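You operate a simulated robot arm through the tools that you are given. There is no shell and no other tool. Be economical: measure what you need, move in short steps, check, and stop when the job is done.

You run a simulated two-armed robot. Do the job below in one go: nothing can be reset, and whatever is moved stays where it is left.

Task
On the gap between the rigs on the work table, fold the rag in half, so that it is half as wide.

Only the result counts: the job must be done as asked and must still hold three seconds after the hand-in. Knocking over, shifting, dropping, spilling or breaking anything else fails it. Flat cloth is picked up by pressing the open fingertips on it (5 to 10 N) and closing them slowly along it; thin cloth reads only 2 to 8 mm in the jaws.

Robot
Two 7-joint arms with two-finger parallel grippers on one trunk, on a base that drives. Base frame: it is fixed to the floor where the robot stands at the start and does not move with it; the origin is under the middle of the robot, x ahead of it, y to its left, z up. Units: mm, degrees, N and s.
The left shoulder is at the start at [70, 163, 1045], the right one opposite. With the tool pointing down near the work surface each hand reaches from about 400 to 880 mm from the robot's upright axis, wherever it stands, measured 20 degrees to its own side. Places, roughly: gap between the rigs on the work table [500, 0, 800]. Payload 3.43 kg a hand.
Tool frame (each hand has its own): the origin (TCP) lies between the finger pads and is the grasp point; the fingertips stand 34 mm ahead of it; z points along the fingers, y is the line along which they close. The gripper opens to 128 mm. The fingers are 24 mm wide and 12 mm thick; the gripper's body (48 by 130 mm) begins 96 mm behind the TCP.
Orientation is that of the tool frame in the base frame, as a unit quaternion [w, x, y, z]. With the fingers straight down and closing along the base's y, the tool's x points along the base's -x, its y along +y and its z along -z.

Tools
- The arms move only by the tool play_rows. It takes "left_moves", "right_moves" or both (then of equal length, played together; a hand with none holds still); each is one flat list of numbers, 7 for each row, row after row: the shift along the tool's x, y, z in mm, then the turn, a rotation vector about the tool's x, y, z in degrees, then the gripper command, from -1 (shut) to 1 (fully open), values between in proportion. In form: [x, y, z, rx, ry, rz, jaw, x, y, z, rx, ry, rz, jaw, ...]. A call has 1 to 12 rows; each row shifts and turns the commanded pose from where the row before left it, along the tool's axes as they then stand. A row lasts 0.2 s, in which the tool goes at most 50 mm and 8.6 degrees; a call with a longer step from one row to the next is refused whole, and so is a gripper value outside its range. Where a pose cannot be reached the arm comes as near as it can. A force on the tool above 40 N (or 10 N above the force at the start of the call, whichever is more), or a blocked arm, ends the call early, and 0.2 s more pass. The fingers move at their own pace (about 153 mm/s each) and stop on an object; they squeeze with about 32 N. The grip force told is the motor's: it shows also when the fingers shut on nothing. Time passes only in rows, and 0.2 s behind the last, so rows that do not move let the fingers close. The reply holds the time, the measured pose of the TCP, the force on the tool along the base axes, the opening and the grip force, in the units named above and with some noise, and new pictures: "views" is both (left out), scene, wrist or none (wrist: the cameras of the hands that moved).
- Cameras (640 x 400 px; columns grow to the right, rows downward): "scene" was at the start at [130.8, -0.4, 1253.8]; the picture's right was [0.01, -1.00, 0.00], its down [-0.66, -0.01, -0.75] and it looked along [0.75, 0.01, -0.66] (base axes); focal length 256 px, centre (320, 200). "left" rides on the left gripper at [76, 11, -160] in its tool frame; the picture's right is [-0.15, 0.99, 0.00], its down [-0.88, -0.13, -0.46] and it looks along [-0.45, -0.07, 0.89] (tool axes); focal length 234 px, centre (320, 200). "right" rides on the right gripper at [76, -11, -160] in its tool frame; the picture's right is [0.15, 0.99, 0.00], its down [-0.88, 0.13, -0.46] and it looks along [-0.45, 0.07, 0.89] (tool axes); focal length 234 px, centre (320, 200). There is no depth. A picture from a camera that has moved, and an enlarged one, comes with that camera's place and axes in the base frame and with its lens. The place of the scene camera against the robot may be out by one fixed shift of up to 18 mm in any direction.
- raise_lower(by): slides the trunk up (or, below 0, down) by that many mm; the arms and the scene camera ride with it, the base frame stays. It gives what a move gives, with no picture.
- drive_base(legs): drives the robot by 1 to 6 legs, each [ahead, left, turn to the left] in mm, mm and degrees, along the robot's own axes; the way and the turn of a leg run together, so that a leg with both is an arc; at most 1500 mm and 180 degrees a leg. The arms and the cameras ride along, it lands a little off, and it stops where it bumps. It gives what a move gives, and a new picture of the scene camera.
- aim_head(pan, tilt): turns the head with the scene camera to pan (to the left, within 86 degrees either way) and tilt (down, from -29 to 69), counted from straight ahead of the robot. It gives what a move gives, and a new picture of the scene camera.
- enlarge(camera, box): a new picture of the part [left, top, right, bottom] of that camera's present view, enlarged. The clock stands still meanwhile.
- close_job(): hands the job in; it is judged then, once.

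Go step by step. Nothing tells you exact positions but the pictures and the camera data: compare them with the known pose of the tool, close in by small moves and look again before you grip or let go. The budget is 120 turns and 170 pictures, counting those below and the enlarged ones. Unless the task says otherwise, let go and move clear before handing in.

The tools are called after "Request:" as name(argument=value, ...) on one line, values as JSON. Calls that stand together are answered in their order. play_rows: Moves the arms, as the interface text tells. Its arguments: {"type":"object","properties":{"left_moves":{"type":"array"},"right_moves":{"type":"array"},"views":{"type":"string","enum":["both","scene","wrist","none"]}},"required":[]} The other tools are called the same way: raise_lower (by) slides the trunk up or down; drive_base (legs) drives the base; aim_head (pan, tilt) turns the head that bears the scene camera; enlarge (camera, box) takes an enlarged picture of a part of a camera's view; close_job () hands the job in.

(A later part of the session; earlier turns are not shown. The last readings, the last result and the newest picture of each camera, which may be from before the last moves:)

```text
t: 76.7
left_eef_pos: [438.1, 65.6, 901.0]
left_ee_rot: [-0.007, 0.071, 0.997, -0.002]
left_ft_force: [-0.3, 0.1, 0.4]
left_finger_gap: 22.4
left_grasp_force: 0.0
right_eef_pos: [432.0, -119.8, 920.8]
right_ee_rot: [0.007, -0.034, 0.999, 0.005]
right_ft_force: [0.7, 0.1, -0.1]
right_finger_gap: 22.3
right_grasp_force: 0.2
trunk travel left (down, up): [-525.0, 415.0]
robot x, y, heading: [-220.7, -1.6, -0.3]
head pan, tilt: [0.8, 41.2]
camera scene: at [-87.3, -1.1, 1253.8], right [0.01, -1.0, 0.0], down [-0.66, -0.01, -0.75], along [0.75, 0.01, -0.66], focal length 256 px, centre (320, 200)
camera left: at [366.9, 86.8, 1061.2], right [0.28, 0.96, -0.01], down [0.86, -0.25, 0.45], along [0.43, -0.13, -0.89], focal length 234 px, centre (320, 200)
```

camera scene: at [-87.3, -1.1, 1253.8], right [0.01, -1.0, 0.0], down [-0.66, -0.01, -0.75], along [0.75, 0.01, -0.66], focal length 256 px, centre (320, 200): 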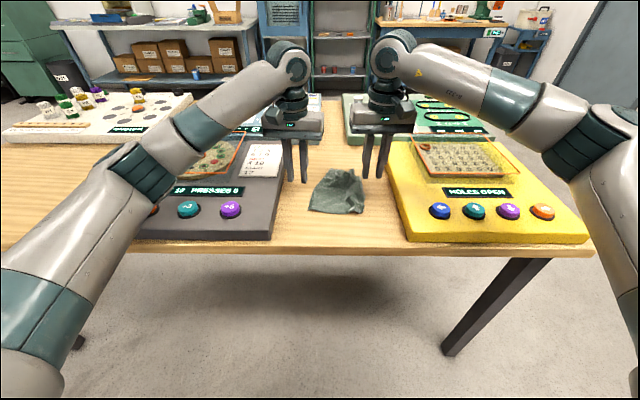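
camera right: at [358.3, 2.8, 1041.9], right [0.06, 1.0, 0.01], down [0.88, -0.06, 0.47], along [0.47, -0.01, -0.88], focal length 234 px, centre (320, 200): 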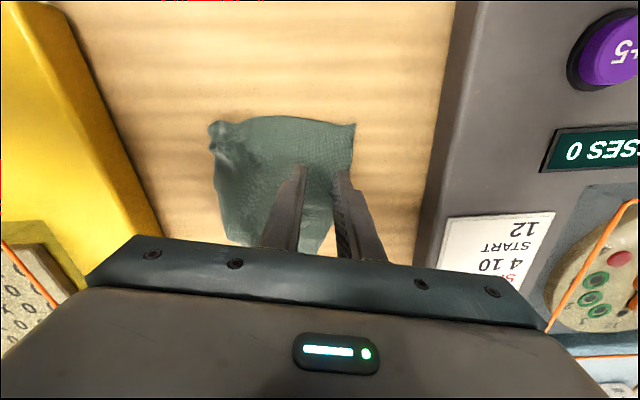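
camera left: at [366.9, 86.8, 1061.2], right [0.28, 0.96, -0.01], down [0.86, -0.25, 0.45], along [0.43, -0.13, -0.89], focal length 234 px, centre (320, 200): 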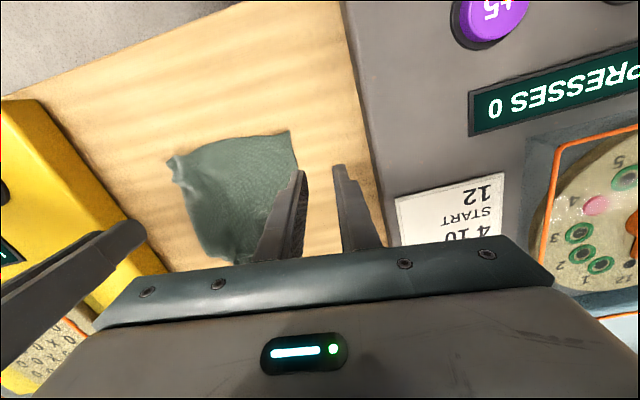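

Request:
play_rows(left_moves=[2.7, -8, 5, 0, 0, 0, -0.65, 2.7, -8, 10, 0, 0, 0, -0.65, 2.7, -8, 10, 0, 0, 0, -0.65, 2.7, -8, 10, 0, 0, 0, -0.65, 2.7, -8, 10, 0, 0, 0, -0.65, 0, 0, 0, 0, 0, 0, -0.65, 0, 0, 0, 0, 0, 0, -0.65, 0, 0, 0, 0, 0, 0, -0.65], right_moves=[-27.5, 18, 8, 0, 0, 0, -0.65, -27.5, 18, 12, 0, 0, 0, -0.65, -27.5, 18, 12, 0, 0, 0, -0.65, -27.5, 18, 12, 0, 0, 0, -0.65, -27.5, 17.6, 12, 0, 0, 0, -0.65, 0, 0, 5, 0, 0, 8.5, -0.65, 0, 0, 0, 0, 0, 8.5, -0.65, 0, 0, 0, 0, 0, 8.5, -0.65], views="both")

Request:
enlarge(camera="right", box=[220, 60, 460, 210])

Request:
enlarge(camera="left", box=[180, 80, 420, 230])

```text
t: 78.5
left_eef_pos: [420.2, 26.3, 857.0]
left_ee_rot: [-0.005, 0.069, 0.998, -0.002]
left_ft_force: [0.7, 0.1, -0.1]
left_finger_gap: 22.4
left_grasp_force: 0.1
right_eef_pos: [564.8, -20.6, 861.9]
right_ee_rot: [0.006, 0.188, 0.982, 0.006]
right_ft_force: [-0.9, -0.4, -0.6]
right_finger_gap: 22.4
right_grasp_force: 0.0
trunk travel left (down, up): [-525.0, 415.0]
robot x, y, heading: [-215.6, -0.6, -0.4]
head pan, tilt: [0.8, 41.2]
camera scene: at [-87.5, -0.8, 1253.8], right [0.01, -1.0, 0.0], down [-0.66, -0.01, -0.75], along [0.75, 0.01, -0.66], focal length 256 px, centre (320, 200)
camera right: at [488.5, -4.2, 1019.9], right [0.23, 0.97, 0.01], down [0.86, -0.21, 0.46], along [0.45, -0.1, -0.89], focal length 234 px, centre (320, 200)
camera left: at [347.3, 49.0, 1017.3], right [0.28, 0.96, -0.01], down [0.86, -0.25, 0.45], along [0.43, -0.13, -0.89], focal length 234 px, centre (320, 200)
```

scene: 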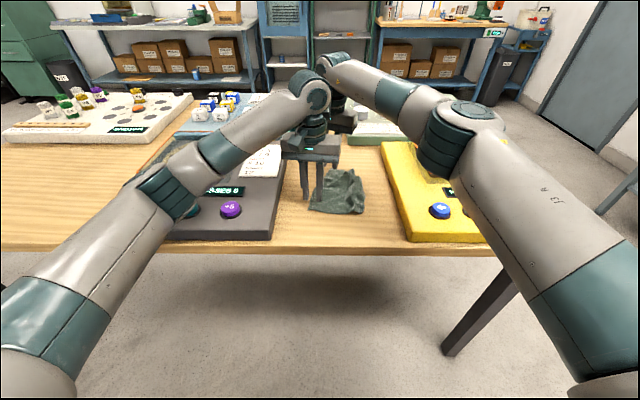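
right: 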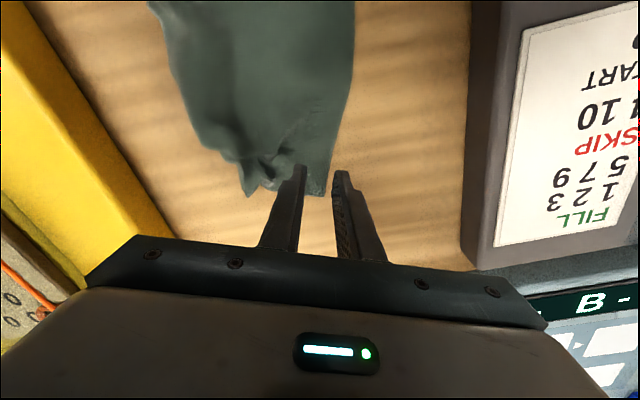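
left: 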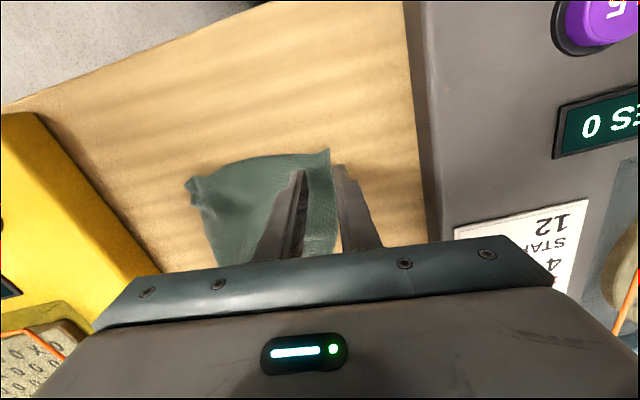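

```text
2.67 times, centred on (340, 135) of right
camera zoom: at [488.5, -4.2, 1019.9], right [0.23, 0.97, 0.01], down [0.86, -0.21, 0.46], along [0.45, -0.1, -0.89], focal length 624 px, centre (267, 373)
```

zoom: 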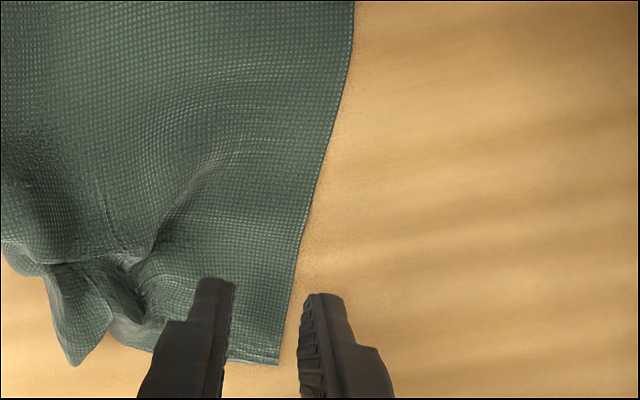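

```text
2.67 times, centred on (300, 155) of left
camera zoom: at [347.3, 49.0, 1017.3], right [0.28, 0.96, -0.01], down [0.86, -0.25, 0.45], along [0.43, -0.13, -0.89], focal length 624 px, centre (373, 320)
```

zoom: 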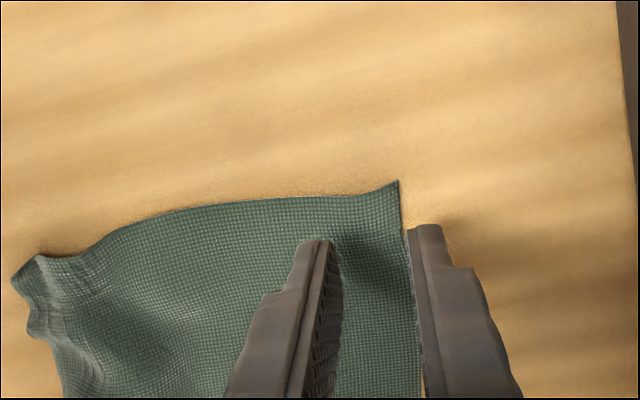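

Both hands are well placed, about 10 mm inside the edge. Descending.

Request:
play_rows(left_moves=[0, 0, 6, 0, 0, 0, -0.65, 0, 0, 6, 0, 0, 0, -0.65, 0, 0, 5, 0, 0, 0, -0.65, 0, 0, 3, 0, 0, 0, -0.65, 0, 0, 0, 0, 0, 0, -0.65], right_moves=[0, 0, 8, 0, 0, 0, -0.65, 0, 0, 7, 0, 0, 0, -0.65, 0, 0, 6, 0, 0, 0, -0.65, 0, 0, 3, 0, 0, 0, -0.65, 0, 0, 0, 0, 0, 0, -0.65], views="none")

```text
t: 79.7
left_eef_pos: [417.7, 26.7, 838.1]
left_ee_rot: [-0.005, 0.071, 0.997, -0.002]
left_ft_force: [0.3, -0.3, -0.6]
left_finger_gap: 22.6
left_grasp_force: 0.1
right_eef_pos: [565.4, -18.7, 838.0]
right_ee_rot: [0.005, 0.188, 0.982, 0.006]
right_ft_force: [-0.5, -0.5, -0.4]
right_finger_gap: 22.3
right_grasp_force: 0.1
trunk travel left (down, up): [-525.0, 415.0]
robot x, y, heading: [-217.4, -0.5, 0.2]
head pan, tilt: [0.8, 41.2]
```

Request:
play_rows(left_moves=[0, 0, 2, 0, 0, 0, -0.65, 0, 0, 1, 0, 0, 0, -0.65, 0, 0, 0.7, 0, 0, 0, -0.65], right_moves=[0, 0, 2, 0, 0, 0, -0.65, 0, 0, 1, 0, 0, 0, -0.65, 0, 0, 0.7, 0, 0, 0, -0.65], views="none")

```text
t: 80.5
left_eef_pos: [419.0, 27.0, 834.7]
left_ee_rot: [-0.004, 0.07, 0.998, -0.002]
left_ft_force: [4.0, 1.3, 13.7]
left_finger_gap: 22.6
left_grasp_force: 0.7
right_eef_pos: [563.8, -19.5, 836.0]
right_ee_rot: [0.006, 0.188, 0.982, 0.006]
right_ft_force: [-0.1, -1.2, 2.6]
right_finger_gap: 22.3
right_grasp_force: 0.1
trunk travel left (down, up): [-525.0, 415.0]
robot x, y, heading: [-218.1, 2.7, -0.0]
head pan, tilt: [0.8, 41.2]
```

Request:
play_rows(left_moves=[0, 0, -0.5, 0, 0, 0, -0.66, 0, 0, 0, 0, 0, 0, -0.69, 0, 0, 0, 0, 0, 0, -0.73, 0, 0, 0, 0, 0, 0, -0.77, 0, 0, 0, 0, 0, 0, -0.81, 0, 0, 0, 0, 0, 0, -0.85, 0, 0, 0, 0, 0, 0, -0.9, 0, 0, 0, 0, 0, 0, -0.95, 0, 0, 0, 0, 0, 0, -1, 0, 0, 0, 0, 0, 0, -1], right_moves=[0, 0, 1, 0, 0, 0, -0.66, 0, 0, 0, 0, 0, 0, -0.69, 0, 0, 0, 0, 0, 0, -0.73, 0, 0, 0, 0, 0, 0, -0.77, 0, 0, 0, 0, 0, 0, -0.81, 0, 0, 0, 0, 0, 0, -0.85, 0, 0, 0, 0, 0, 0, -0.9, 0, 0, 0, 0, 0, 0, -0.95, 0, 0, 0, 0, 0, 0, -1, 0, 0, 0, 0, 0, 0, -1], views="wrist")

```text
t: 82.7
left_eef_pos: [418.8, 26.6, 835.6]
left_ee_rot: [-0.004, 0.07, 0.998, -0.002]
left_ft_force: [-0.8, 1.3, 13.1]
left_finger_gap: 0.0
left_grasp_force: 32.5
right_eef_pos: [562.7, -19.1, 835.3]
right_ee_rot: [0.007, 0.188, 0.982, 0.005]
right_ft_force: [0.9, 1.4, 9.2]
right_finger_gap: 0.0
right_grasp_force: 31.7
trunk travel left (down, up): [-525.0, 415.0]
robot x, y, heading: [-218.8, 1.7, -0.1]
head pan, tilt: [0.8, 41.2]
camera right: at [487.2, -3.6, 993.5], right [0.23, 0.97, 0.01], down [0.86, -0.21, 0.47], along [0.46, -0.1, -0.88], focal length 234 px, centre (320, 200)
camera left: at [345.3, 49.0, 995.3], right [0.28, 0.96, -0.01], down [0.86, -0.25, 0.45], along [0.43, -0.13, -0.89], focal length 234 px, centre (320, 200)
```

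right: 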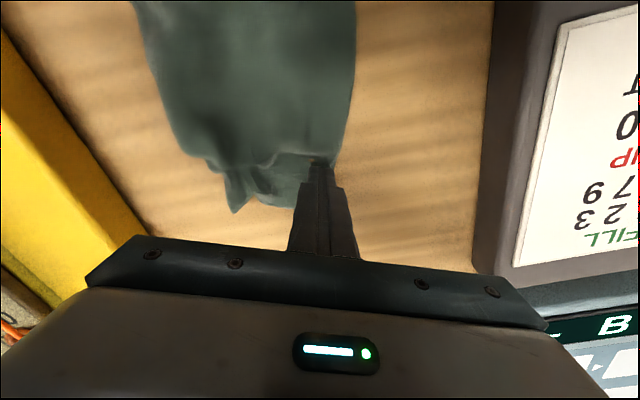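
left: 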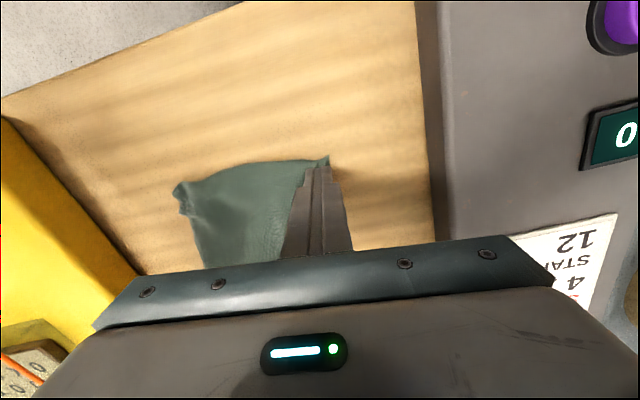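

The outer fingers slid over the edge, so both came up empty. I'll retry about 9 mm further in so both fingertips sit on cloth.

Request:
play_rows(left_moves=[0, 0, -7, 0, 0, 0, -1, 0, -9, 0, 0, 0, 0, -0.62, 0, 0, 0, 0, 0, 0, -0.62, 0, 0, 4, 0, 0, 0, -0.62, 0, 0, 2.5, 0, 0, 0, -0.62], right_moves=[0, 0, -7, 0, 0, 0, -1, 0, -8, 0, 0, 0, 0, -0.62, 0, 0, 0, 0, 0, 0, -0.62, 0, 0, 4, 0, 0, 0, -0.62, 0, 0, 2.5, 0, 0, 0, -0.62], views="wrist")

```text
t: 83.9
left_eef_pos: [416.8, 18.7, 835.8]
left_ee_rot: [-0.005, 0.069, 0.998, -0.002]
left_ft_force: [1.4, 0.9, 3.9]
left_finger_gap: 24.3
left_grasp_force: 0.3
right_eef_pos: [561.5, -26.1, 835.4]
right_ee_rot: [0.006, 0.188, 0.982, 0.006]
right_ft_force: [1.8, 0.9, 7.5]
right_finger_gap: 23.9
right_grasp_force: 0.0
trunk travel left (down, up): [-525.0, 415.0]
robot x, y, heading: [-216.8, -2.7, 0.2]
head pan, tilt: [0.8, 41.2]
camera right: at [485.4, -10.7, 993.5], right [0.23, 0.97, 0.01], down [0.86, -0.21, 0.47], along [0.46, -0.1, -0.88], focal length 234 px, centre (320, 200)
camera left: at [344.8, 40.5, 995.6], right [0.28, 0.96, -0.01], down [0.86, -0.25, 0.45], along [0.43, -0.13, -0.89], focal length 234 px, centre (320, 200)
```

right: 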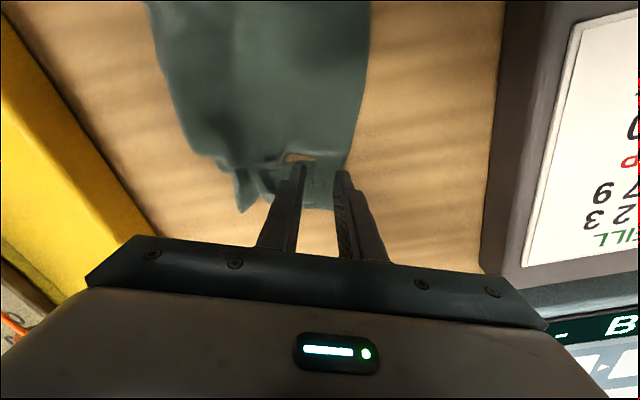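
left: 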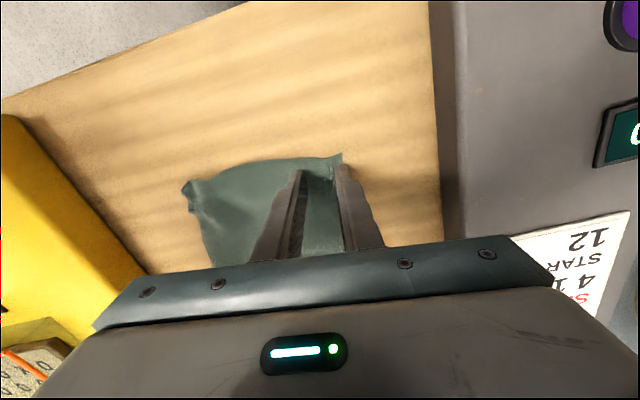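

Request:
play_rows(left_moves=[0, -1, 0.6, 0, 0, 0, -0.62, 0, 0, 0, 0, 0, 0, -0.66, 0, 0, 0, 0, 0, 0, -0.7, 0, 0, 0, 0, 0, 0, -0.74, 0, 0, 0, 0, 0, 0, -0.78, 0, 0, 0, 0, 0, 0, -0.82, 0, 0, 0, 0, 0, 0, -0.86, 0, 0, 0, 0, 0, 0, -0.9, 0, 0, 0, 0, 0, 0, -0.95, 0, 0, 0, 0, 0, 0, -1, 0, 0, 0, 0, 0, 0, -1], right_moves=[0, -1, 0, 0, 0, 0, -0.62, 0, 0, 0, 0, 0, 0, -0.66, 0, 0, 0, 0, 0, 0, -0.7, 0, 0, 0, 0, 0, 0, -0.74, 0, 0, 0, 0, 0, 0, -0.78, 0, 0, 0, 0, 0, 0, -0.82, 0, 0, 0, 0, 0, 0, -0.86, 0, 0, 0, 0, 0, 0, -0.9, 0, 0, 0, 0, 0, 0, -0.95, 0, 0, 0, 0, 0, 0, -1, 0, 0, 0, 0, 0, 0, -1], views="wrist")

```text
t: 86.3
left_eef_pos: [416.9, 18.0, 836.1]
left_ee_rot: [-0.004, 0.069, 0.998, -0.002]
left_ft_force: [0.7, 1.2, 13.1]
left_finger_gap: 0.0
left_grasp_force: 32.1
right_eef_pos: [560.0, -26.8, 835.9]
right_ee_rot: [0.006, 0.188, 0.982, 0.006]
right_ft_force: [1.3, -0.1, 8.8]
right_finger_gap: 2.0
right_grasp_force: 31.6
trunk travel left (down, up): [-525.0, 415.0]
robot x, y, heading: [-220.5, -2.3, -0.1]
head pan, tilt: [0.8, 41.2]
camera right: at [483.9, -11.8, 993.4], right [0.23, 0.97, 0.01], down [0.86, -0.21, 0.47], along [0.46, -0.1, -0.88], focal length 234 px, centre (320, 200)
camera left: at [343.7, 39.5, 995.4], right [0.28, 0.96, -0.01], down [0.86, -0.25, 0.45], along [0.43, -0.13, -0.89], focal length 234 px, centre (320, 200)
```

right: 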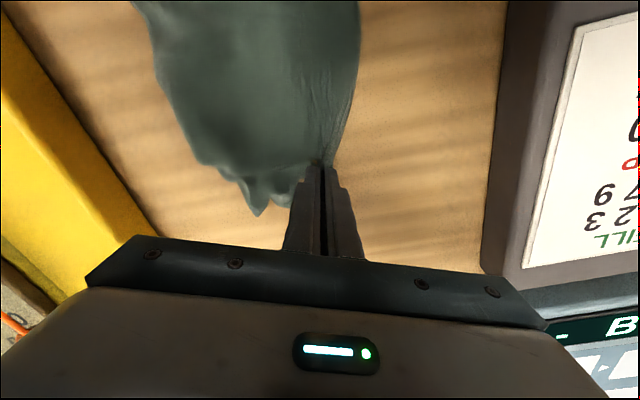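
left: 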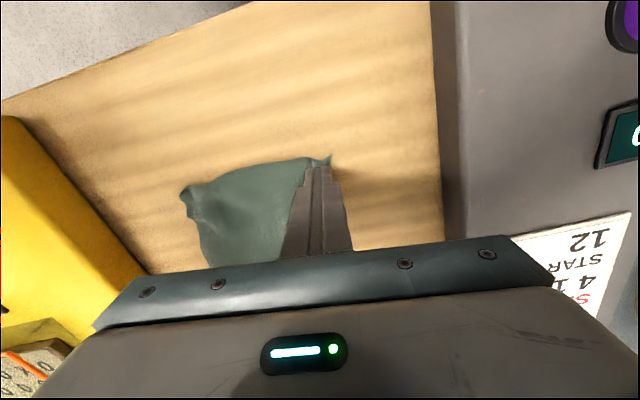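

Right has it (2.0 mm); left missed again. I'll retry the left a further 7 mm in.

Request:
play_rows(left_moves=[0, 0, -7, 0, 0, 0, -1, 0, -7, 0, 0, 0, 0, -0.6, 0, 0, 0, 0, 0, 0, -0.6, 0, 0, 4, 0, 0, 0, -0.6, 0, 0, 3, 0, 0, 0, -0.6, 0, 0, 0, 0, 0, 0, -0.6], views="wrist")

Request:
enlarge(camera="left", box=[240, 120, 400, 220])

```text
t: 87.7
left_eef_pos: [414.4, 10.2, 834.2]
left_ee_rot: [-0.003, 0.07, 0.998, -0.002]
left_ft_force: [-0.9, 0.4, 8.3]
left_finger_gap: 25.7
left_grasp_force: 0.1
right_eef_pos: [560.0, -26.6, 835.1]
right_ee_rot: [0.007, 0.188, 0.982, 0.006]
right_ft_force: [-0.5, 0.5, 10.9]
right_finger_gap: 2.0
right_grasp_force: 32.3
trunk travel left (down, up): [-525.0, 415.0]
robot x, y, heading: [-217.3, -0.6, 0.1]
head pan, tilt: [0.8, 41.2]
camera left: at [343.0, 32.4, 995.4], right [0.28, 0.96, -0.01], down [0.86, -0.25, 0.45], along [0.43, -0.13, -0.89], focal length 234 px, centre (320, 200)
```

left: 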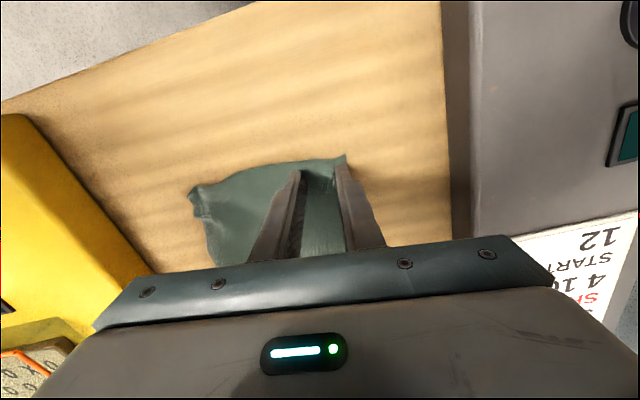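

```text
4.00 times, centred on (320, 170) of left
camera zoom: at [343.0, 32.4, 995.4], right [0.28, 0.96, -0.01], down [0.86, -0.25, 0.45], along [0.43, -0.13, -0.89], focal length 937 px, centre (320, 320)
```

zoom: 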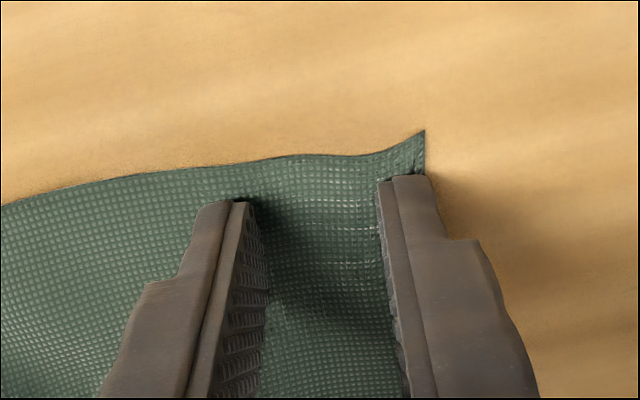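

Request:
play_rows(left_moves=[0, -1, 0, 0, 0, 0, -0.62, 0, 0, 0, 0, 0, 0, -0.66, 0, 0, 0, 0, 0, 0, -0.7, 0, 0, 0, 0, 0, 0, -0.74, 0, 0, 0, 0, 0, 0, -0.78, 0, 0, 0, 0, 0, 0, -0.82, 0, 0, 0, 0, 0, 0, -0.86, 0, 0, 0, 0, 0, 0, -0.9, 0, 0, 0, 0, 0, 0, -0.95, 0, 0, 0, 0, 0, 0, -1, 0, 0, 0, 0, 0, 0, -1], views="none")

Request:
enlarge(camera="left", box=[240, 120, 400, 220])

```text
t: 90.1
left_eef_pos: [414.6, 9.4, 836.0]
left_ee_rot: [-0.003, 0.069, 0.998, -0.003]
left_ft_force: [1.9, 1.5, 17.6]
left_finger_gap: 0.0
left_grasp_force: 31.7
right_eef_pos: [560.4, -27.1, 836.0]
right_ee_rot: [0.006, 0.188, 0.982, 0.006]
right_ft_force: [-0.5, 0.2, 7.4]
right_finger_gap: 1.8
right_grasp_force: 31.7
trunk travel left (down, up): [-525.0, 415.0]
robot x, y, heading: [-217.2, 0.6, -0.1]
head pan, tilt: [0.8, 41.2]
```

```text
4.00 times, centred on (320, 170) of left
camera zoom: at [342.9, 31.4, 995.3], right [0.28, 0.96, -0.01], down [0.86, -0.25, 0.45], along [0.43, -0.13, -0.89], focal length 937 px, centre (320, 320)
```

zoom: 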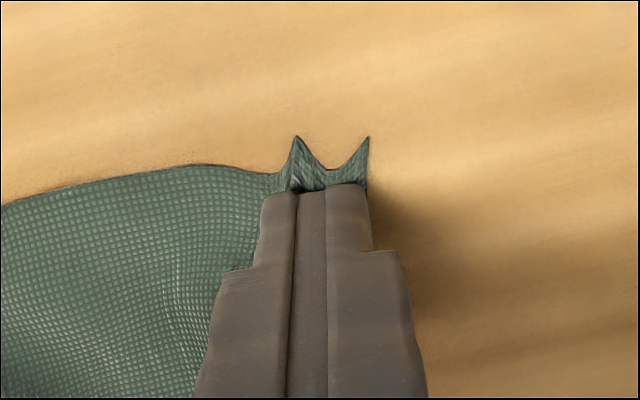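

The left pinch was too close to the near edge. I'll shift it 15 mm along the edge and retry.

Request:
play_rows(left_moves=[0, 0, -7, 0, 0, 0, -1, -15, 0, 0, 0, 0, 0, -0.6, 0, 0, 0, 0, 0, 0, -0.6, 0, 0, 4, 0, 0, 0, -0.6, 0, 0, 2, 0, 0, 0, -0.6, 0, 0, 0, 0, 0, 0, -0.6], views="none")

Request:
enlarge(camera="left", box=[220, 100, 420, 225])

```text
t: 91.5
left_eef_pos: [430.8, 7.9, 834.7]
left_ee_rot: [-0.005, 0.07, 0.998, -0.003]
left_ft_force: [-5.4, 8.1, 6.7]
left_finger_gap: 25.1
left_grasp_force: 0.0
right_eef_pos: [561.0, -27.4, 835.6]
right_ee_rot: [0.007, 0.189, 0.982, 0.006]
right_ft_force: [5.1, -6.7, 10.8]
right_finger_gap: 1.9
right_grasp_force: 32.0
trunk travel left (down, up): [-525.0, 415.0]
robot x, y, heading: [-220.6, -0.3, -0.2]
head pan, tilt: [0.8, 41.2]
```

```text
3.20 times, centred on (320, 162) of left
camera zoom: at [358.1, 29.7, 995.5], right [0.28, 0.96, -0.01], down [0.86, -0.25, 0.45], along [0.43, -0.13, -0.89], focal length 749 px, centre (320, 320)
```

zoom: 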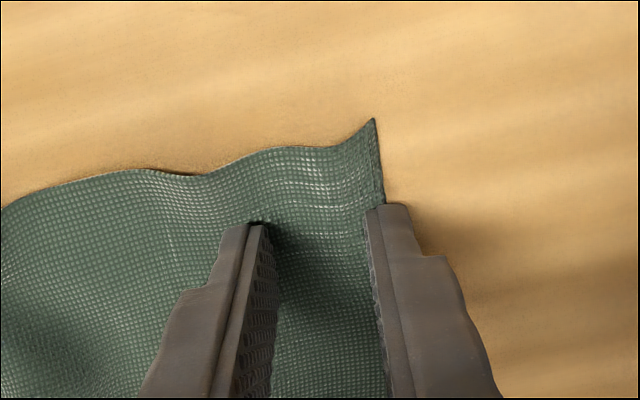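

Request:
play_rows(left_moves=[0, 0, -4, 0, 0, 0, -0.6, 6, -5, 0, 0, 0, 0, -0.6, 0, 0, 3, 0, 0, 0, -0.6, 0, 0, 1, 0, 0, 0, -0.6], views="none")

Request:
enlarge(camera="left", box=[220, 100, 420, 225])

```text
t: 92.5
left_eef_pos: [422.9, 2.1, 836.5]
left_ee_rot: [-0.005, 0.07, 0.998, -0.002]
left_ft_force: [-0.5, -0.2, -0.1]
left_finger_gap: 25.2
left_grasp_force: 0.1
right_eef_pos: [560.2, -26.7, 836.5]
right_ee_rot: [0.007, 0.188, 0.982, 0.006]
right_ft_force: [2.3, -1.4, 15.9]
right_finger_gap: 1.9
right_grasp_force: 32.3
trunk travel left (down, up): [-525.0, 415.0]
robot x, y, heading: [-216.3, -0.8, 0.0]
head pan, tilt: [0.8, 41.2]
```

```text
3.20 times, centred on (320, 162) of left
camera zoom: at [351.5, 24.9, 996.0], right [0.28, 0.96, -0.01], down [0.86, -0.25, 0.45], along [0.43, -0.13, -0.89], focal length 749 px, centre (320, 320)
```

zoom: 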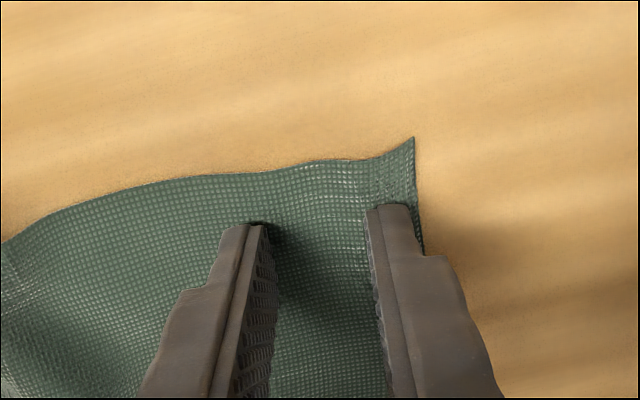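

Now both left fingertips are fully on the cloth. Pressing lightly and closing.

Request:
play_rows(left_moves=[0, 0, 1.2, 0, 0, 0, -0.6, 0, 0, 0.6, 0, 0, 0, -0.62, 0, 0, 0, 0, 0, 0, -0.66, 0, 0, 0, 0, 0, 0, -0.7, 0, 0, 0, 0, 0, 0, -0.74, 0, 0, 0, 0, 0, 0, -0.78, 0, 0, 0, 0, 0, 0, -0.82, 0, 0, 0, 0, 0, 0, -0.87, 0, 0, 0, 0, 0, 0, -0.92, 0, 0, 0, 0, 0, 0, -0.96, 0, 0, 0, 0, 0, 0, -1, 0, 0, 0, 0, 0, 0, -1], views="none")

Request:
enlarge(camera="left", box=[220, 100, 420, 225])

```text
t: 95.1
left_eef_pos: [422.8, 3.9, 835.6]
left_ee_rot: [-0.003, 0.069, 0.998, -0.002]
left_ft_force: [1.5, 4.6, 24.2]
left_finger_gap: 0.0
left_grasp_force: 32.2
right_eef_pos: [558.8, -27.2, 834.7]
right_ee_rot: [0.007, 0.188, 0.982, 0.006]
right_ft_force: [0.1, -0.5, 3.8]
right_finger_gap: 2.0
right_grasp_force: 31.9
trunk travel left (down, up): [-525.0, 415.0]
robot x, y, heading: [-216.6, -2.7, 0.1]
head pan, tilt: [0.8, 41.2]
```

```text
3.20 times, centred on (320, 162) of left
camera zoom: at [350.8, 25.7, 995.2], right [0.28, 0.96, -0.01], down [0.86, -0.25, 0.45], along [0.43, -0.13, -0.89], focal length 749 px, centre (320, 320)
```

zoom: 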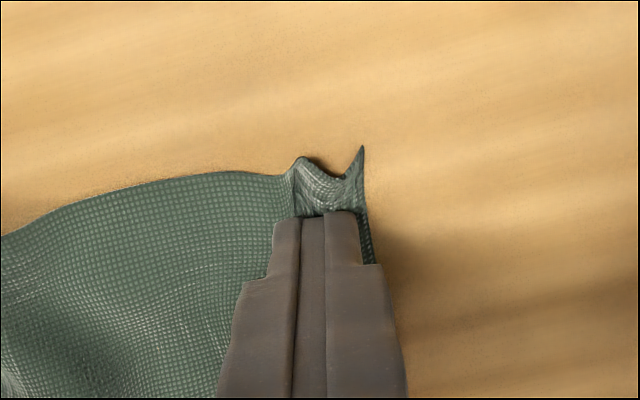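

Request:
play_rows(left_moves=[0, 0, -7, 0, 0, 0, -1, 0, -3, 0, 0, 0, 0, -0.45, 0, 0, 0, 0, 0, 0, -0.45, 0, 0, 4, 0, 0, 0, -0.45, 0, 0, 1.5, 0, 0, 0, -0.45, 0, 0, 0, 0, 0, 0, -0.45], views="none")

Request:
enlarge(camera="left", box=[220, 100, 420, 225])

```text
t: 96.5
left_eef_pos: [423.9, -0.7, 835.4]
left_ee_rot: [-0.004, 0.07, 0.998, -0.002]
left_ft_force: [-1.0, 1.2, 1.0]
left_finger_gap: 35.0
left_grasp_force: 0.0
right_eef_pos: [560.6, -27.8, 835.6]
right_ee_rot: [0.006, 0.188, 0.982, 0.006]
right_ft_force: [-0.2, -0.2, 13.4]
right_finger_gap: 1.9
right_grasp_force: 32.6
trunk travel left (down, up): [-525.0, 415.0]
robot x, y, heading: [-218.1, -0.5, -0.1]
head pan, tilt: [0.8, 41.2]
```

```text
3.20 times, centred on (320, 162) of left
camera zoom: at [351.0, 22.0, 995.4], right [0.28, 0.96, -0.01], down [0.86, -0.25, 0.45], along [0.43, -0.13, -0.89], focal length 749 px, centre (320, 320)
```

zoom: 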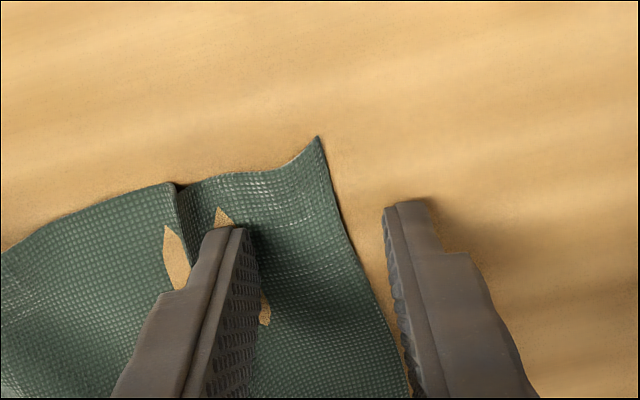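

Request:
play_rows(left_moves=[0, 0, -6, 0, 0, 0, -0.45, 0, -10, 0, 0, 0, 0, -0.45, 0, -9, 0, 0, 0, 0, -0.45, 0, 0, 4, 0, 0, 0, -0.45, 0, 0, 2, 0, 0, 0, -0.45, 0, 0, 0, 0, 0, 0, -0.45], views="none")

Request:
enlarge(camera="left", box=[220, 100, 420, 225])

```text
t: 97.9
left_eef_pos: [419.9, -19.6, 835.7]
left_ee_rot: [-0.003, 0.069, 0.998, -0.002]
left_ft_force: [1.3, 0.7, 8.4]
left_finger_gap: 35.1
left_grasp_force: 0.1
right_eef_pos: [560.1, -27.4, 835.6]
right_ee_rot: [0.006, 0.188, 0.982, 0.005]
right_ft_force: [2.5, 1.3, 13.7]
right_finger_gap: 1.9
right_grasp_force: 32.1
trunk travel left (down, up): [-525.0, 415.0]
robot x, y, heading: [-217.9, 0.1, -0.0]
head pan, tilt: [0.8, 41.2]
```

```text
3.20 times, centred on (320, 162) of left
camera zoom: at [348.0, 3.6, 996.0], right [0.28, 0.96, -0.01], down [0.86, -0.25, 0.45], along [0.43, -0.13, -0.89], focal length 749 px, centre (320, 320)
```

zoom: 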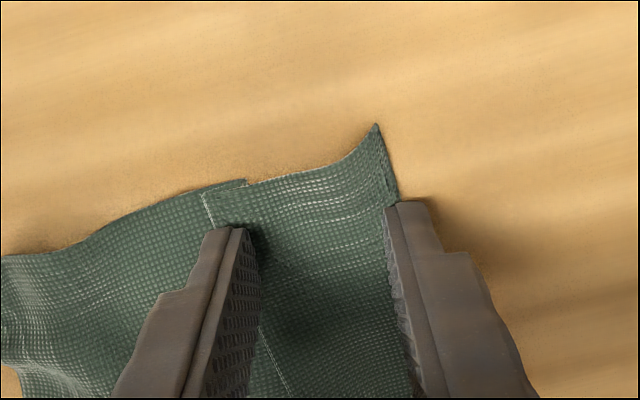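

Request:
play_rows(left_moves=[0, -2, 0, 0, 0, 0, -0.5, 0, 0, 0, 0, 0, 0, -0.55, 0, 0, 0, 0, 0, 0, -0.6, 0, 0, 0, 0, 0, 0, -0.65, 0, 0, 0, 0, 0, 0, -0.7, 0, 0, 0, 0, 0, 0, -0.75, 0, 0, 0, 0, 0, 0, -0.8, 0, 0, 0, 0, 0, 0, -0.85, 0, 0, 0, 0, 0, 0, -0.9, 0, 0, 0, 0, 0, 0, -0.95, 0, 0, 0, 0, 0, 0, -1, 0, 0, 0, 0, 0, 0, -1], views="none")

Request:
enlarge(camera="left", box=[220, 100, 420, 225])

```text
t: 100.5
left_eef_pos: [420.3, -20.6, 836.6]
left_ee_rot: [-0.003, 0.07, 0.998, -0.003]
left_ft_force: [0.3, -2.6, 17.3]
left_finger_gap: 2.3
left_grasp_force: 31.9
right_eef_pos: [560.2, -27.9, 834.4]
right_ee_rot: [0.006, 0.189, 0.982, 0.006]
right_ft_force: [0.3, 0.8, 6.5]
right_finger_gap: 1.9
right_grasp_force: 31.6
trunk travel left (down, up): [-525.0, 415.0]
robot x, y, heading: [-219.0, -0.7, 0.0]
head pan, tilt: [0.8, 41.2]
```

```text
3.20 times, centred on (320, 162) of left
camera zoom: at [347.3, 1.3, 996.0], right [0.28, 0.96, -0.01], down [0.86, -0.25, 0.45], along [0.43, -0.13, -0.89], focal length 749 px, centre (320, 320)
```

zoom: 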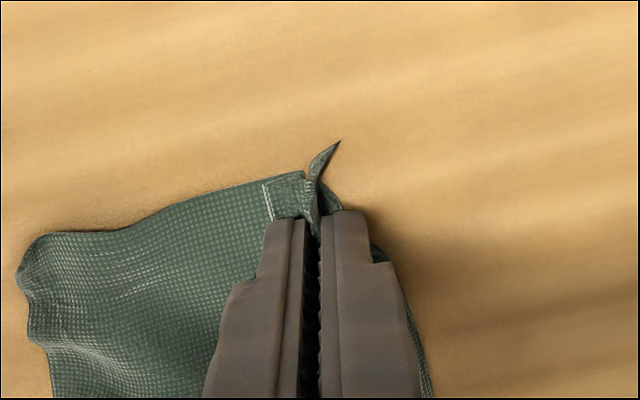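

Both hands now hold the left edge. I'll lift straight up so the cloth hangs free.

Request:
play_rows(left_moves=[0, 0, -12, 0, 0, 0, -1, 0, 0, -14, 0, 0, 0, -1, 0, 0, -15, 0, 0, 0, -1, 0, 0, -15, 0, 0, 0, -1, 0, 0, -15, 0, 0, 0, -1, 0, 0, -15, 0, 0, 0, -1, 0, 0, -15, 0, 0, 0, -1, 0, 0, -15, 0, 0, 0, -1, 0, 0, -15, 0, 0, 0, -1, 0, 0, -14, 0, 0, 0, -1, 0, 0, 0, 0, 0, 0, -1], right_moves=[0, 0, -12, 0, 0, 0, -1, 0, 0, -14, 0, 0, 0, -1, 0, 0, -15, 0, 0, 0, -1, 0, 0, -15, 0, 0, 0, -1, 0, 0, -15, 0, 0, 0, -1, 0, 0, -15, 0, 0, 0, -1, 0, 0, -15, 0, 0, 0, -1, 0, 0, -15, 0, 0, 0, -1, 0, 0, -15, 0, 0, 0, -1, 0, 0, -14, 0, 0, 0, -1, 0, 0, 0, 0, 0, 0, -1])

Request:
enlarge(camera="scene", box=[260, 100, 400, 240])

```text
t: 102.9
left_eef_pos: [424.2, -19.8, 980.8]
left_ee_rot: [-0.005, 0.07, 0.998, -0.002]
left_ft_force: [0.2, -1.2, -0.1]
left_finger_gap: 2.6
left_grasp_force: 31.8
right_eef_pos: [560.4, -28.2, 978.3]
right_ee_rot: [0.005, 0.188, 0.982, 0.006]
right_ft_force: [0.3, 0.1, 0.1]
right_finger_gap: 1.9
right_grasp_force: 32.4
trunk travel left (down, up): [-525.0, 415.0]
robot x, y, heading: [-215.2, 0.6, -0.0]
head pan, tilt: [0.8, 41.2]
camera scene: at [-86.9, -0.6, 1253.7], right [0.01, -1.0, 0.0], down [-0.66, -0.01, -0.75], along [0.75, 0.01, -0.66], focal length 256 px, centre (320, 200)
camera right: at [484.1, -13.1, 1136.7], right [0.23, 0.97, 0.01], down [0.86, -0.21, 0.46], along [0.45, -0.1, -0.89], focal length 234 px, centre (320, 200)
camera left: at [352.2, 1.8, 1139.8], right [0.28, 0.96, -0.01], down [0.86, -0.25, 0.45], along [0.43, -0.13, -0.89], focal length 234 px, centre (320, 200)
```

scene: 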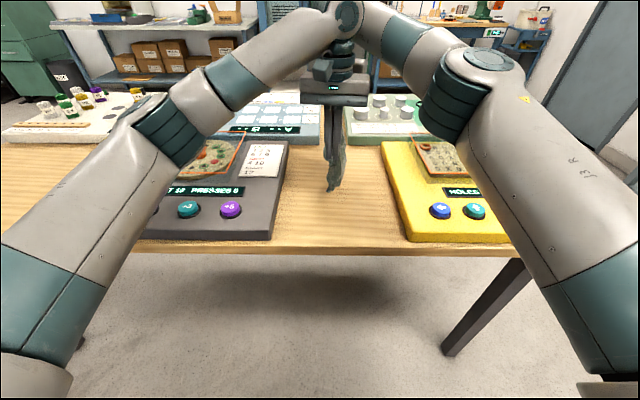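
right: 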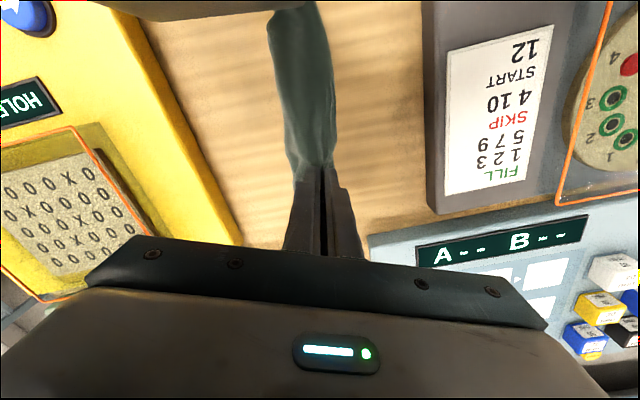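
left: 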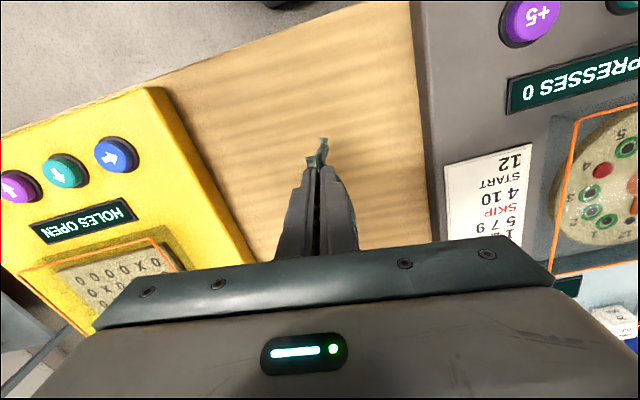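

```text
2.86 times, centred on (330, 170) of scene
camera zoom: at [-86.9, -0.6, 1253.7], right [0.01, -1.0, 0.0], down [-0.66, -0.01, -0.75], along [0.75, 0.01, -0.66], focal length 733 px, centre (291, 286)
```

zoom: 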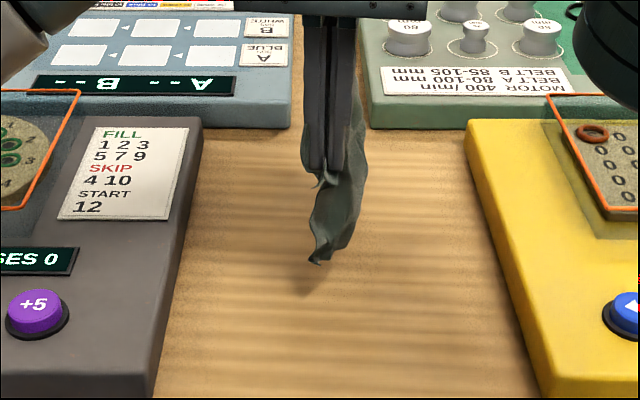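

The cloth hangs freely. I'll stretch the top edge slightly, shift left, and lower until the bottom edge reaches the table.

Request:
play_rows(left_moves=[2.7, 7.7, 0, 0, 0, 0, -1, 2.7, 7.7, 0, 0, 0, 0, -1, 2.7, 7.7, 0, 0, 0, 0, -1, 2.7, 7.7, 0, 0, 0, 0, -1, 2.7, 7.7, 0, 0, 0, 0, -1, 0, 0, 0, 0, 0, 0, -1, 0, 0, 0, 0, 0, 0, -1, 0, 0, 6, 0, 0, 0, -1, 0, 0, 6, 0, 0, 0, -1, 0, 0, 0, 0, 0, 0, -1], right_moves=[1.5, 8, 0, 0, 0, 0, -1, 1.5, 8, 0, 0, 0, 0, -1, 1.5, 8, 0, 0, 0, 0, -1, 1.5, 8, 0, 0, 0, 0, -1, 1.5, 8, 0, 0, 0, 0, -1, 0, 0, 0, 0, 0, 0, -1, 0, 0, 0, 0, 0, 0, -1, 0, 0, 6, 0, 0, 0, -1, 0, 0, 6, 0, 0, 0, -1, 0, 0, 0, 0, 0, 0, -1], views="wrist")

Request:
enlarge(camera="scene", box=[260, 130, 400, 240])

```text
t: 105.1
left_eef_pos: [413.7, 19.3, 967.9]
left_ee_rot: [-0.006, 0.07, 0.998, -0.002]
left_ft_force: [1.0, -0.4, -1.5]
left_finger_gap: 2.4
left_grasp_force: 32.3
right_eef_pos: [560.0, 9.0, 966.1]
right_ee_rot: [0.005, 0.188, 0.982, 0.005]
right_ft_force: [-0.2, -0.3, -0.4]
right_finger_gap: 2.1
right_grasp_force: 32.6
right hand out of reach, approached as far as the arm can: row 5
trunk travel left (down, up): [-525.0, 415.0]
robot x, y, heading: [-220.1, 1.4, -0.1]
head pan, tilt: [0.8, 41.2]
camera right: at [484.4, 23.9, 1124.8], right [0.23, 0.97, 0.01], down [0.86, -0.21, 0.46], along [0.45, -0.1, -0.89], focal length 234 px, centre (320, 200)
camera left: at [342.7, 41.3, 1127.7], right [0.28, 0.96, -0.01], down [0.86, -0.25, 0.45], along [0.43, -0.13, -0.89], focal length 234 px, centre (320, 200)
```

right: 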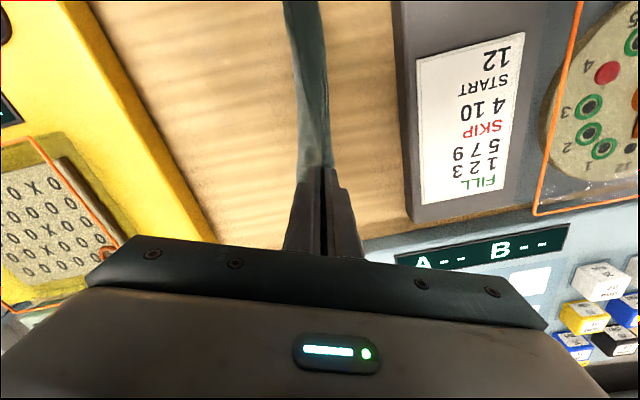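
left: 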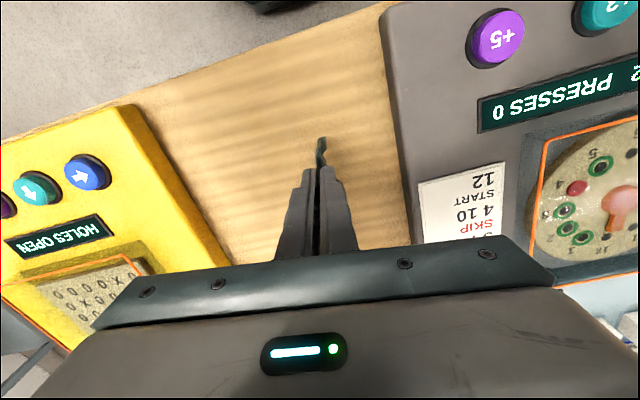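

```text
3.64 times, centred on (330, 185) of scene
camera zoom: at [-87.5, -0.5, 1253.8], right [0.01, -1.0, 0.0], down [-0.66, -0.01, -0.75], along [0.75, 0.01, -0.66], focal length 932 px, centre (284, 254)
```

zoom: 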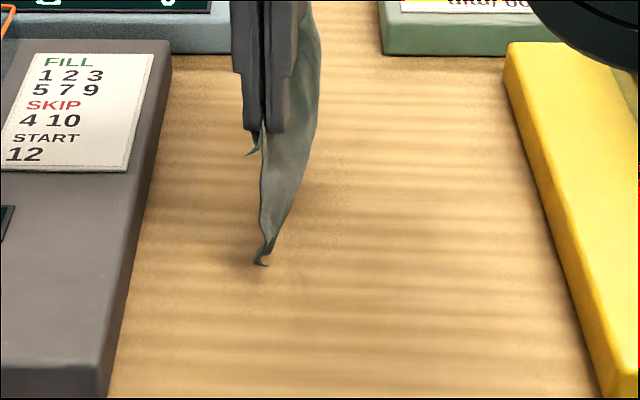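

The bottom edge is about 20 mm above the table. I'll lower it to contact and lay the lower half toward the right.

Request:
play_rows(left_moves=[0, 0, 9, 0, 0, 0, -1, 0, 0, 9, 0, 0, 0, -1, -0.8, -5.9, 6, 0, 0, 0, -1, -0.8, -5.9, 6, 0, 0, 0, -1, -0.8, -5.9, 6, 0, 0, 0, -1, -0.8, -5.9, 6, 0, 0, 0, -1, -0.8, -5.9, 6, 0, 0, 0, -1, -0.8, -5.9, 6, 0, 0, 0, -1], right_moves=[0, 0, 9, 0, 0, 0, -1, 0, 0, 9, 0, 0, 0, -1, -2.2, -5.6, 6, 0, 0, 0, -1, -2.2, -5.6, 6, 0, 0, 0, -1, -2.2, -5.6, 6, 0, 0, 0, -1, -2.2, -5.6, 6, 0, 0, 0, -1, -2.2, -5.6, 6, 0, 0, 0, -1, -2.2, -5.6, 6, 0, 0, 0, -1], views="wrist")

Request:
enlarge(camera="scene", box=[260, 130, 400, 240])

```text
t: 106.9
left_eef_pos: [414.8, -16.9, 913.2]
left_ee_rot: [-0.006, 0.07, 0.998, -0.001]
left_ft_force: [2.2, 0.1, -0.1]
left_finger_gap: 2.4
left_grasp_force: 31.9
right_eef_pos: [561.5, -26.9, 912.3]
right_ee_rot: [0.005, 0.189, 0.982, 0.006]
right_ft_force: [-3.0, 0.1, -0.8]
right_finger_gap: 1.7
right_grasp_force: 31.8
trunk travel left (down, up): [-525.0, 415.0]
robot x, y, heading: [-216.6, 1.6, -0.2]
head pan, tilt: [0.8, 41.2]
camera right: at [485.8, -12.1, 1070.3], right [0.23, 0.97, 0.01], down [0.86, -0.21, 0.46], along [0.45, -0.1, -0.89], focal length 234 px, centre (320, 200)
camera left: at [342.1, 5.5, 1074.0], right [0.28, 0.96, -0.01], down [0.86, -0.25, 0.45], along [0.43, -0.13, -0.89], focal length 234 px, centre (320, 200)
```

right: 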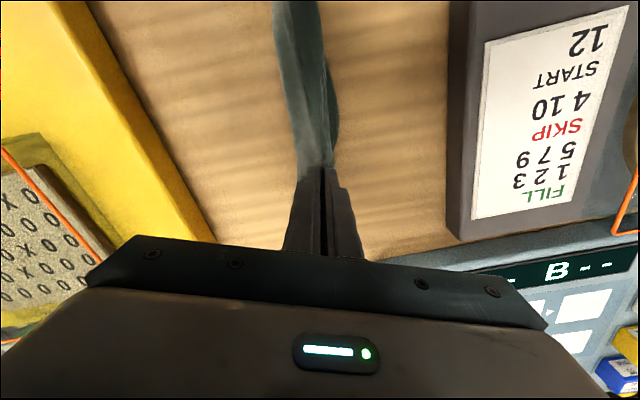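
left: 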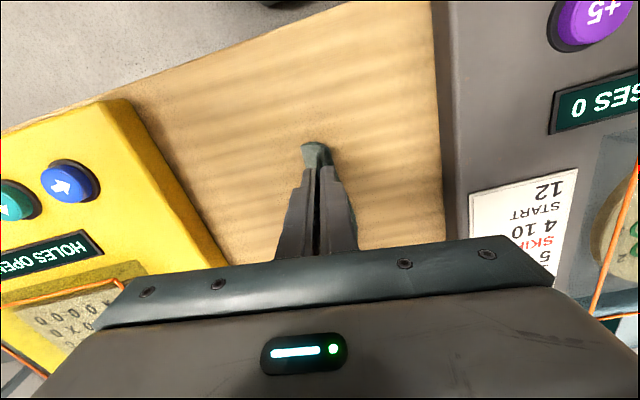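

```text
3.64 times, centred on (330, 185) of scene
camera zoom: at [-87.1, -1.1, 1253.8], right [0.01, -1.0, 0.0], down [-0.66, -0.01, -0.75], along [0.75, 0.01, -0.66], focal length 932 px, centre (284, 254)
```

zoom: 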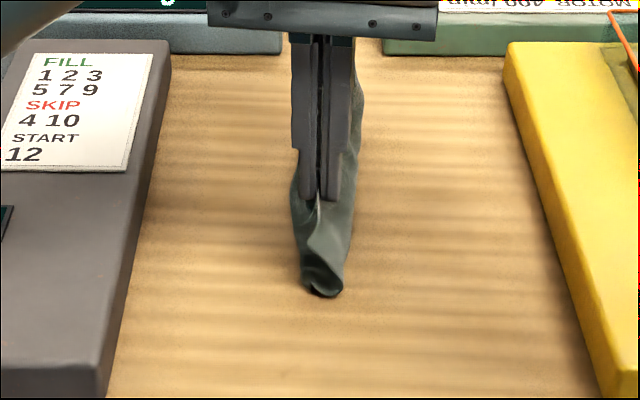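

Request:
enlarge(camera="scene", box=[315, 165, 360, 210])

Request:
enlarge(camera="right", box=[240, 0, 380, 180])

```text
8.89 times, centred on (338, 188) of scene
camera zoom: at [-87.1, -1.1, 1253.8], right [0.01, -1.0, 0.0], down [-0.66, -0.01, -0.75], along [0.75, 0.01, -0.66], focal length 2279 px, centre (164, 311)
```

zoom: 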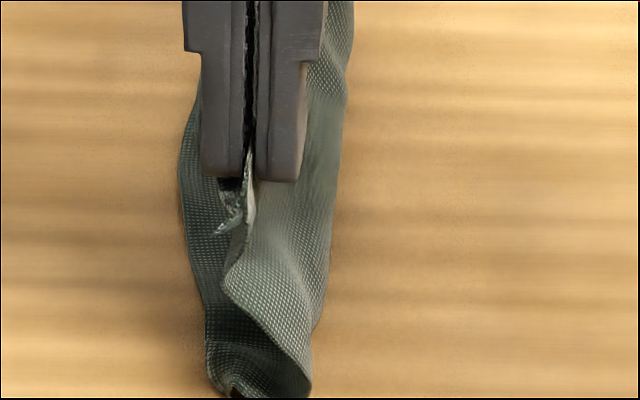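

```text
2.22 times, centred on (310, 90) of right
camera zoom: at [485.8, -12.1, 1070.3], right [0.23, 0.97, 0.01], down [0.86, -0.21, 0.46], along [0.45, -0.1, -0.89], focal length 520 px, centre (342, 444)
```

zoom: 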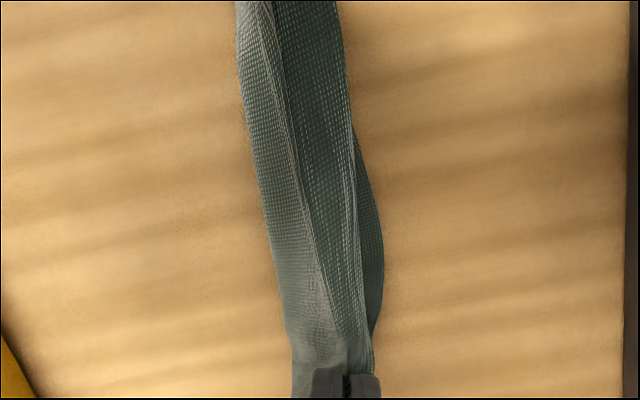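

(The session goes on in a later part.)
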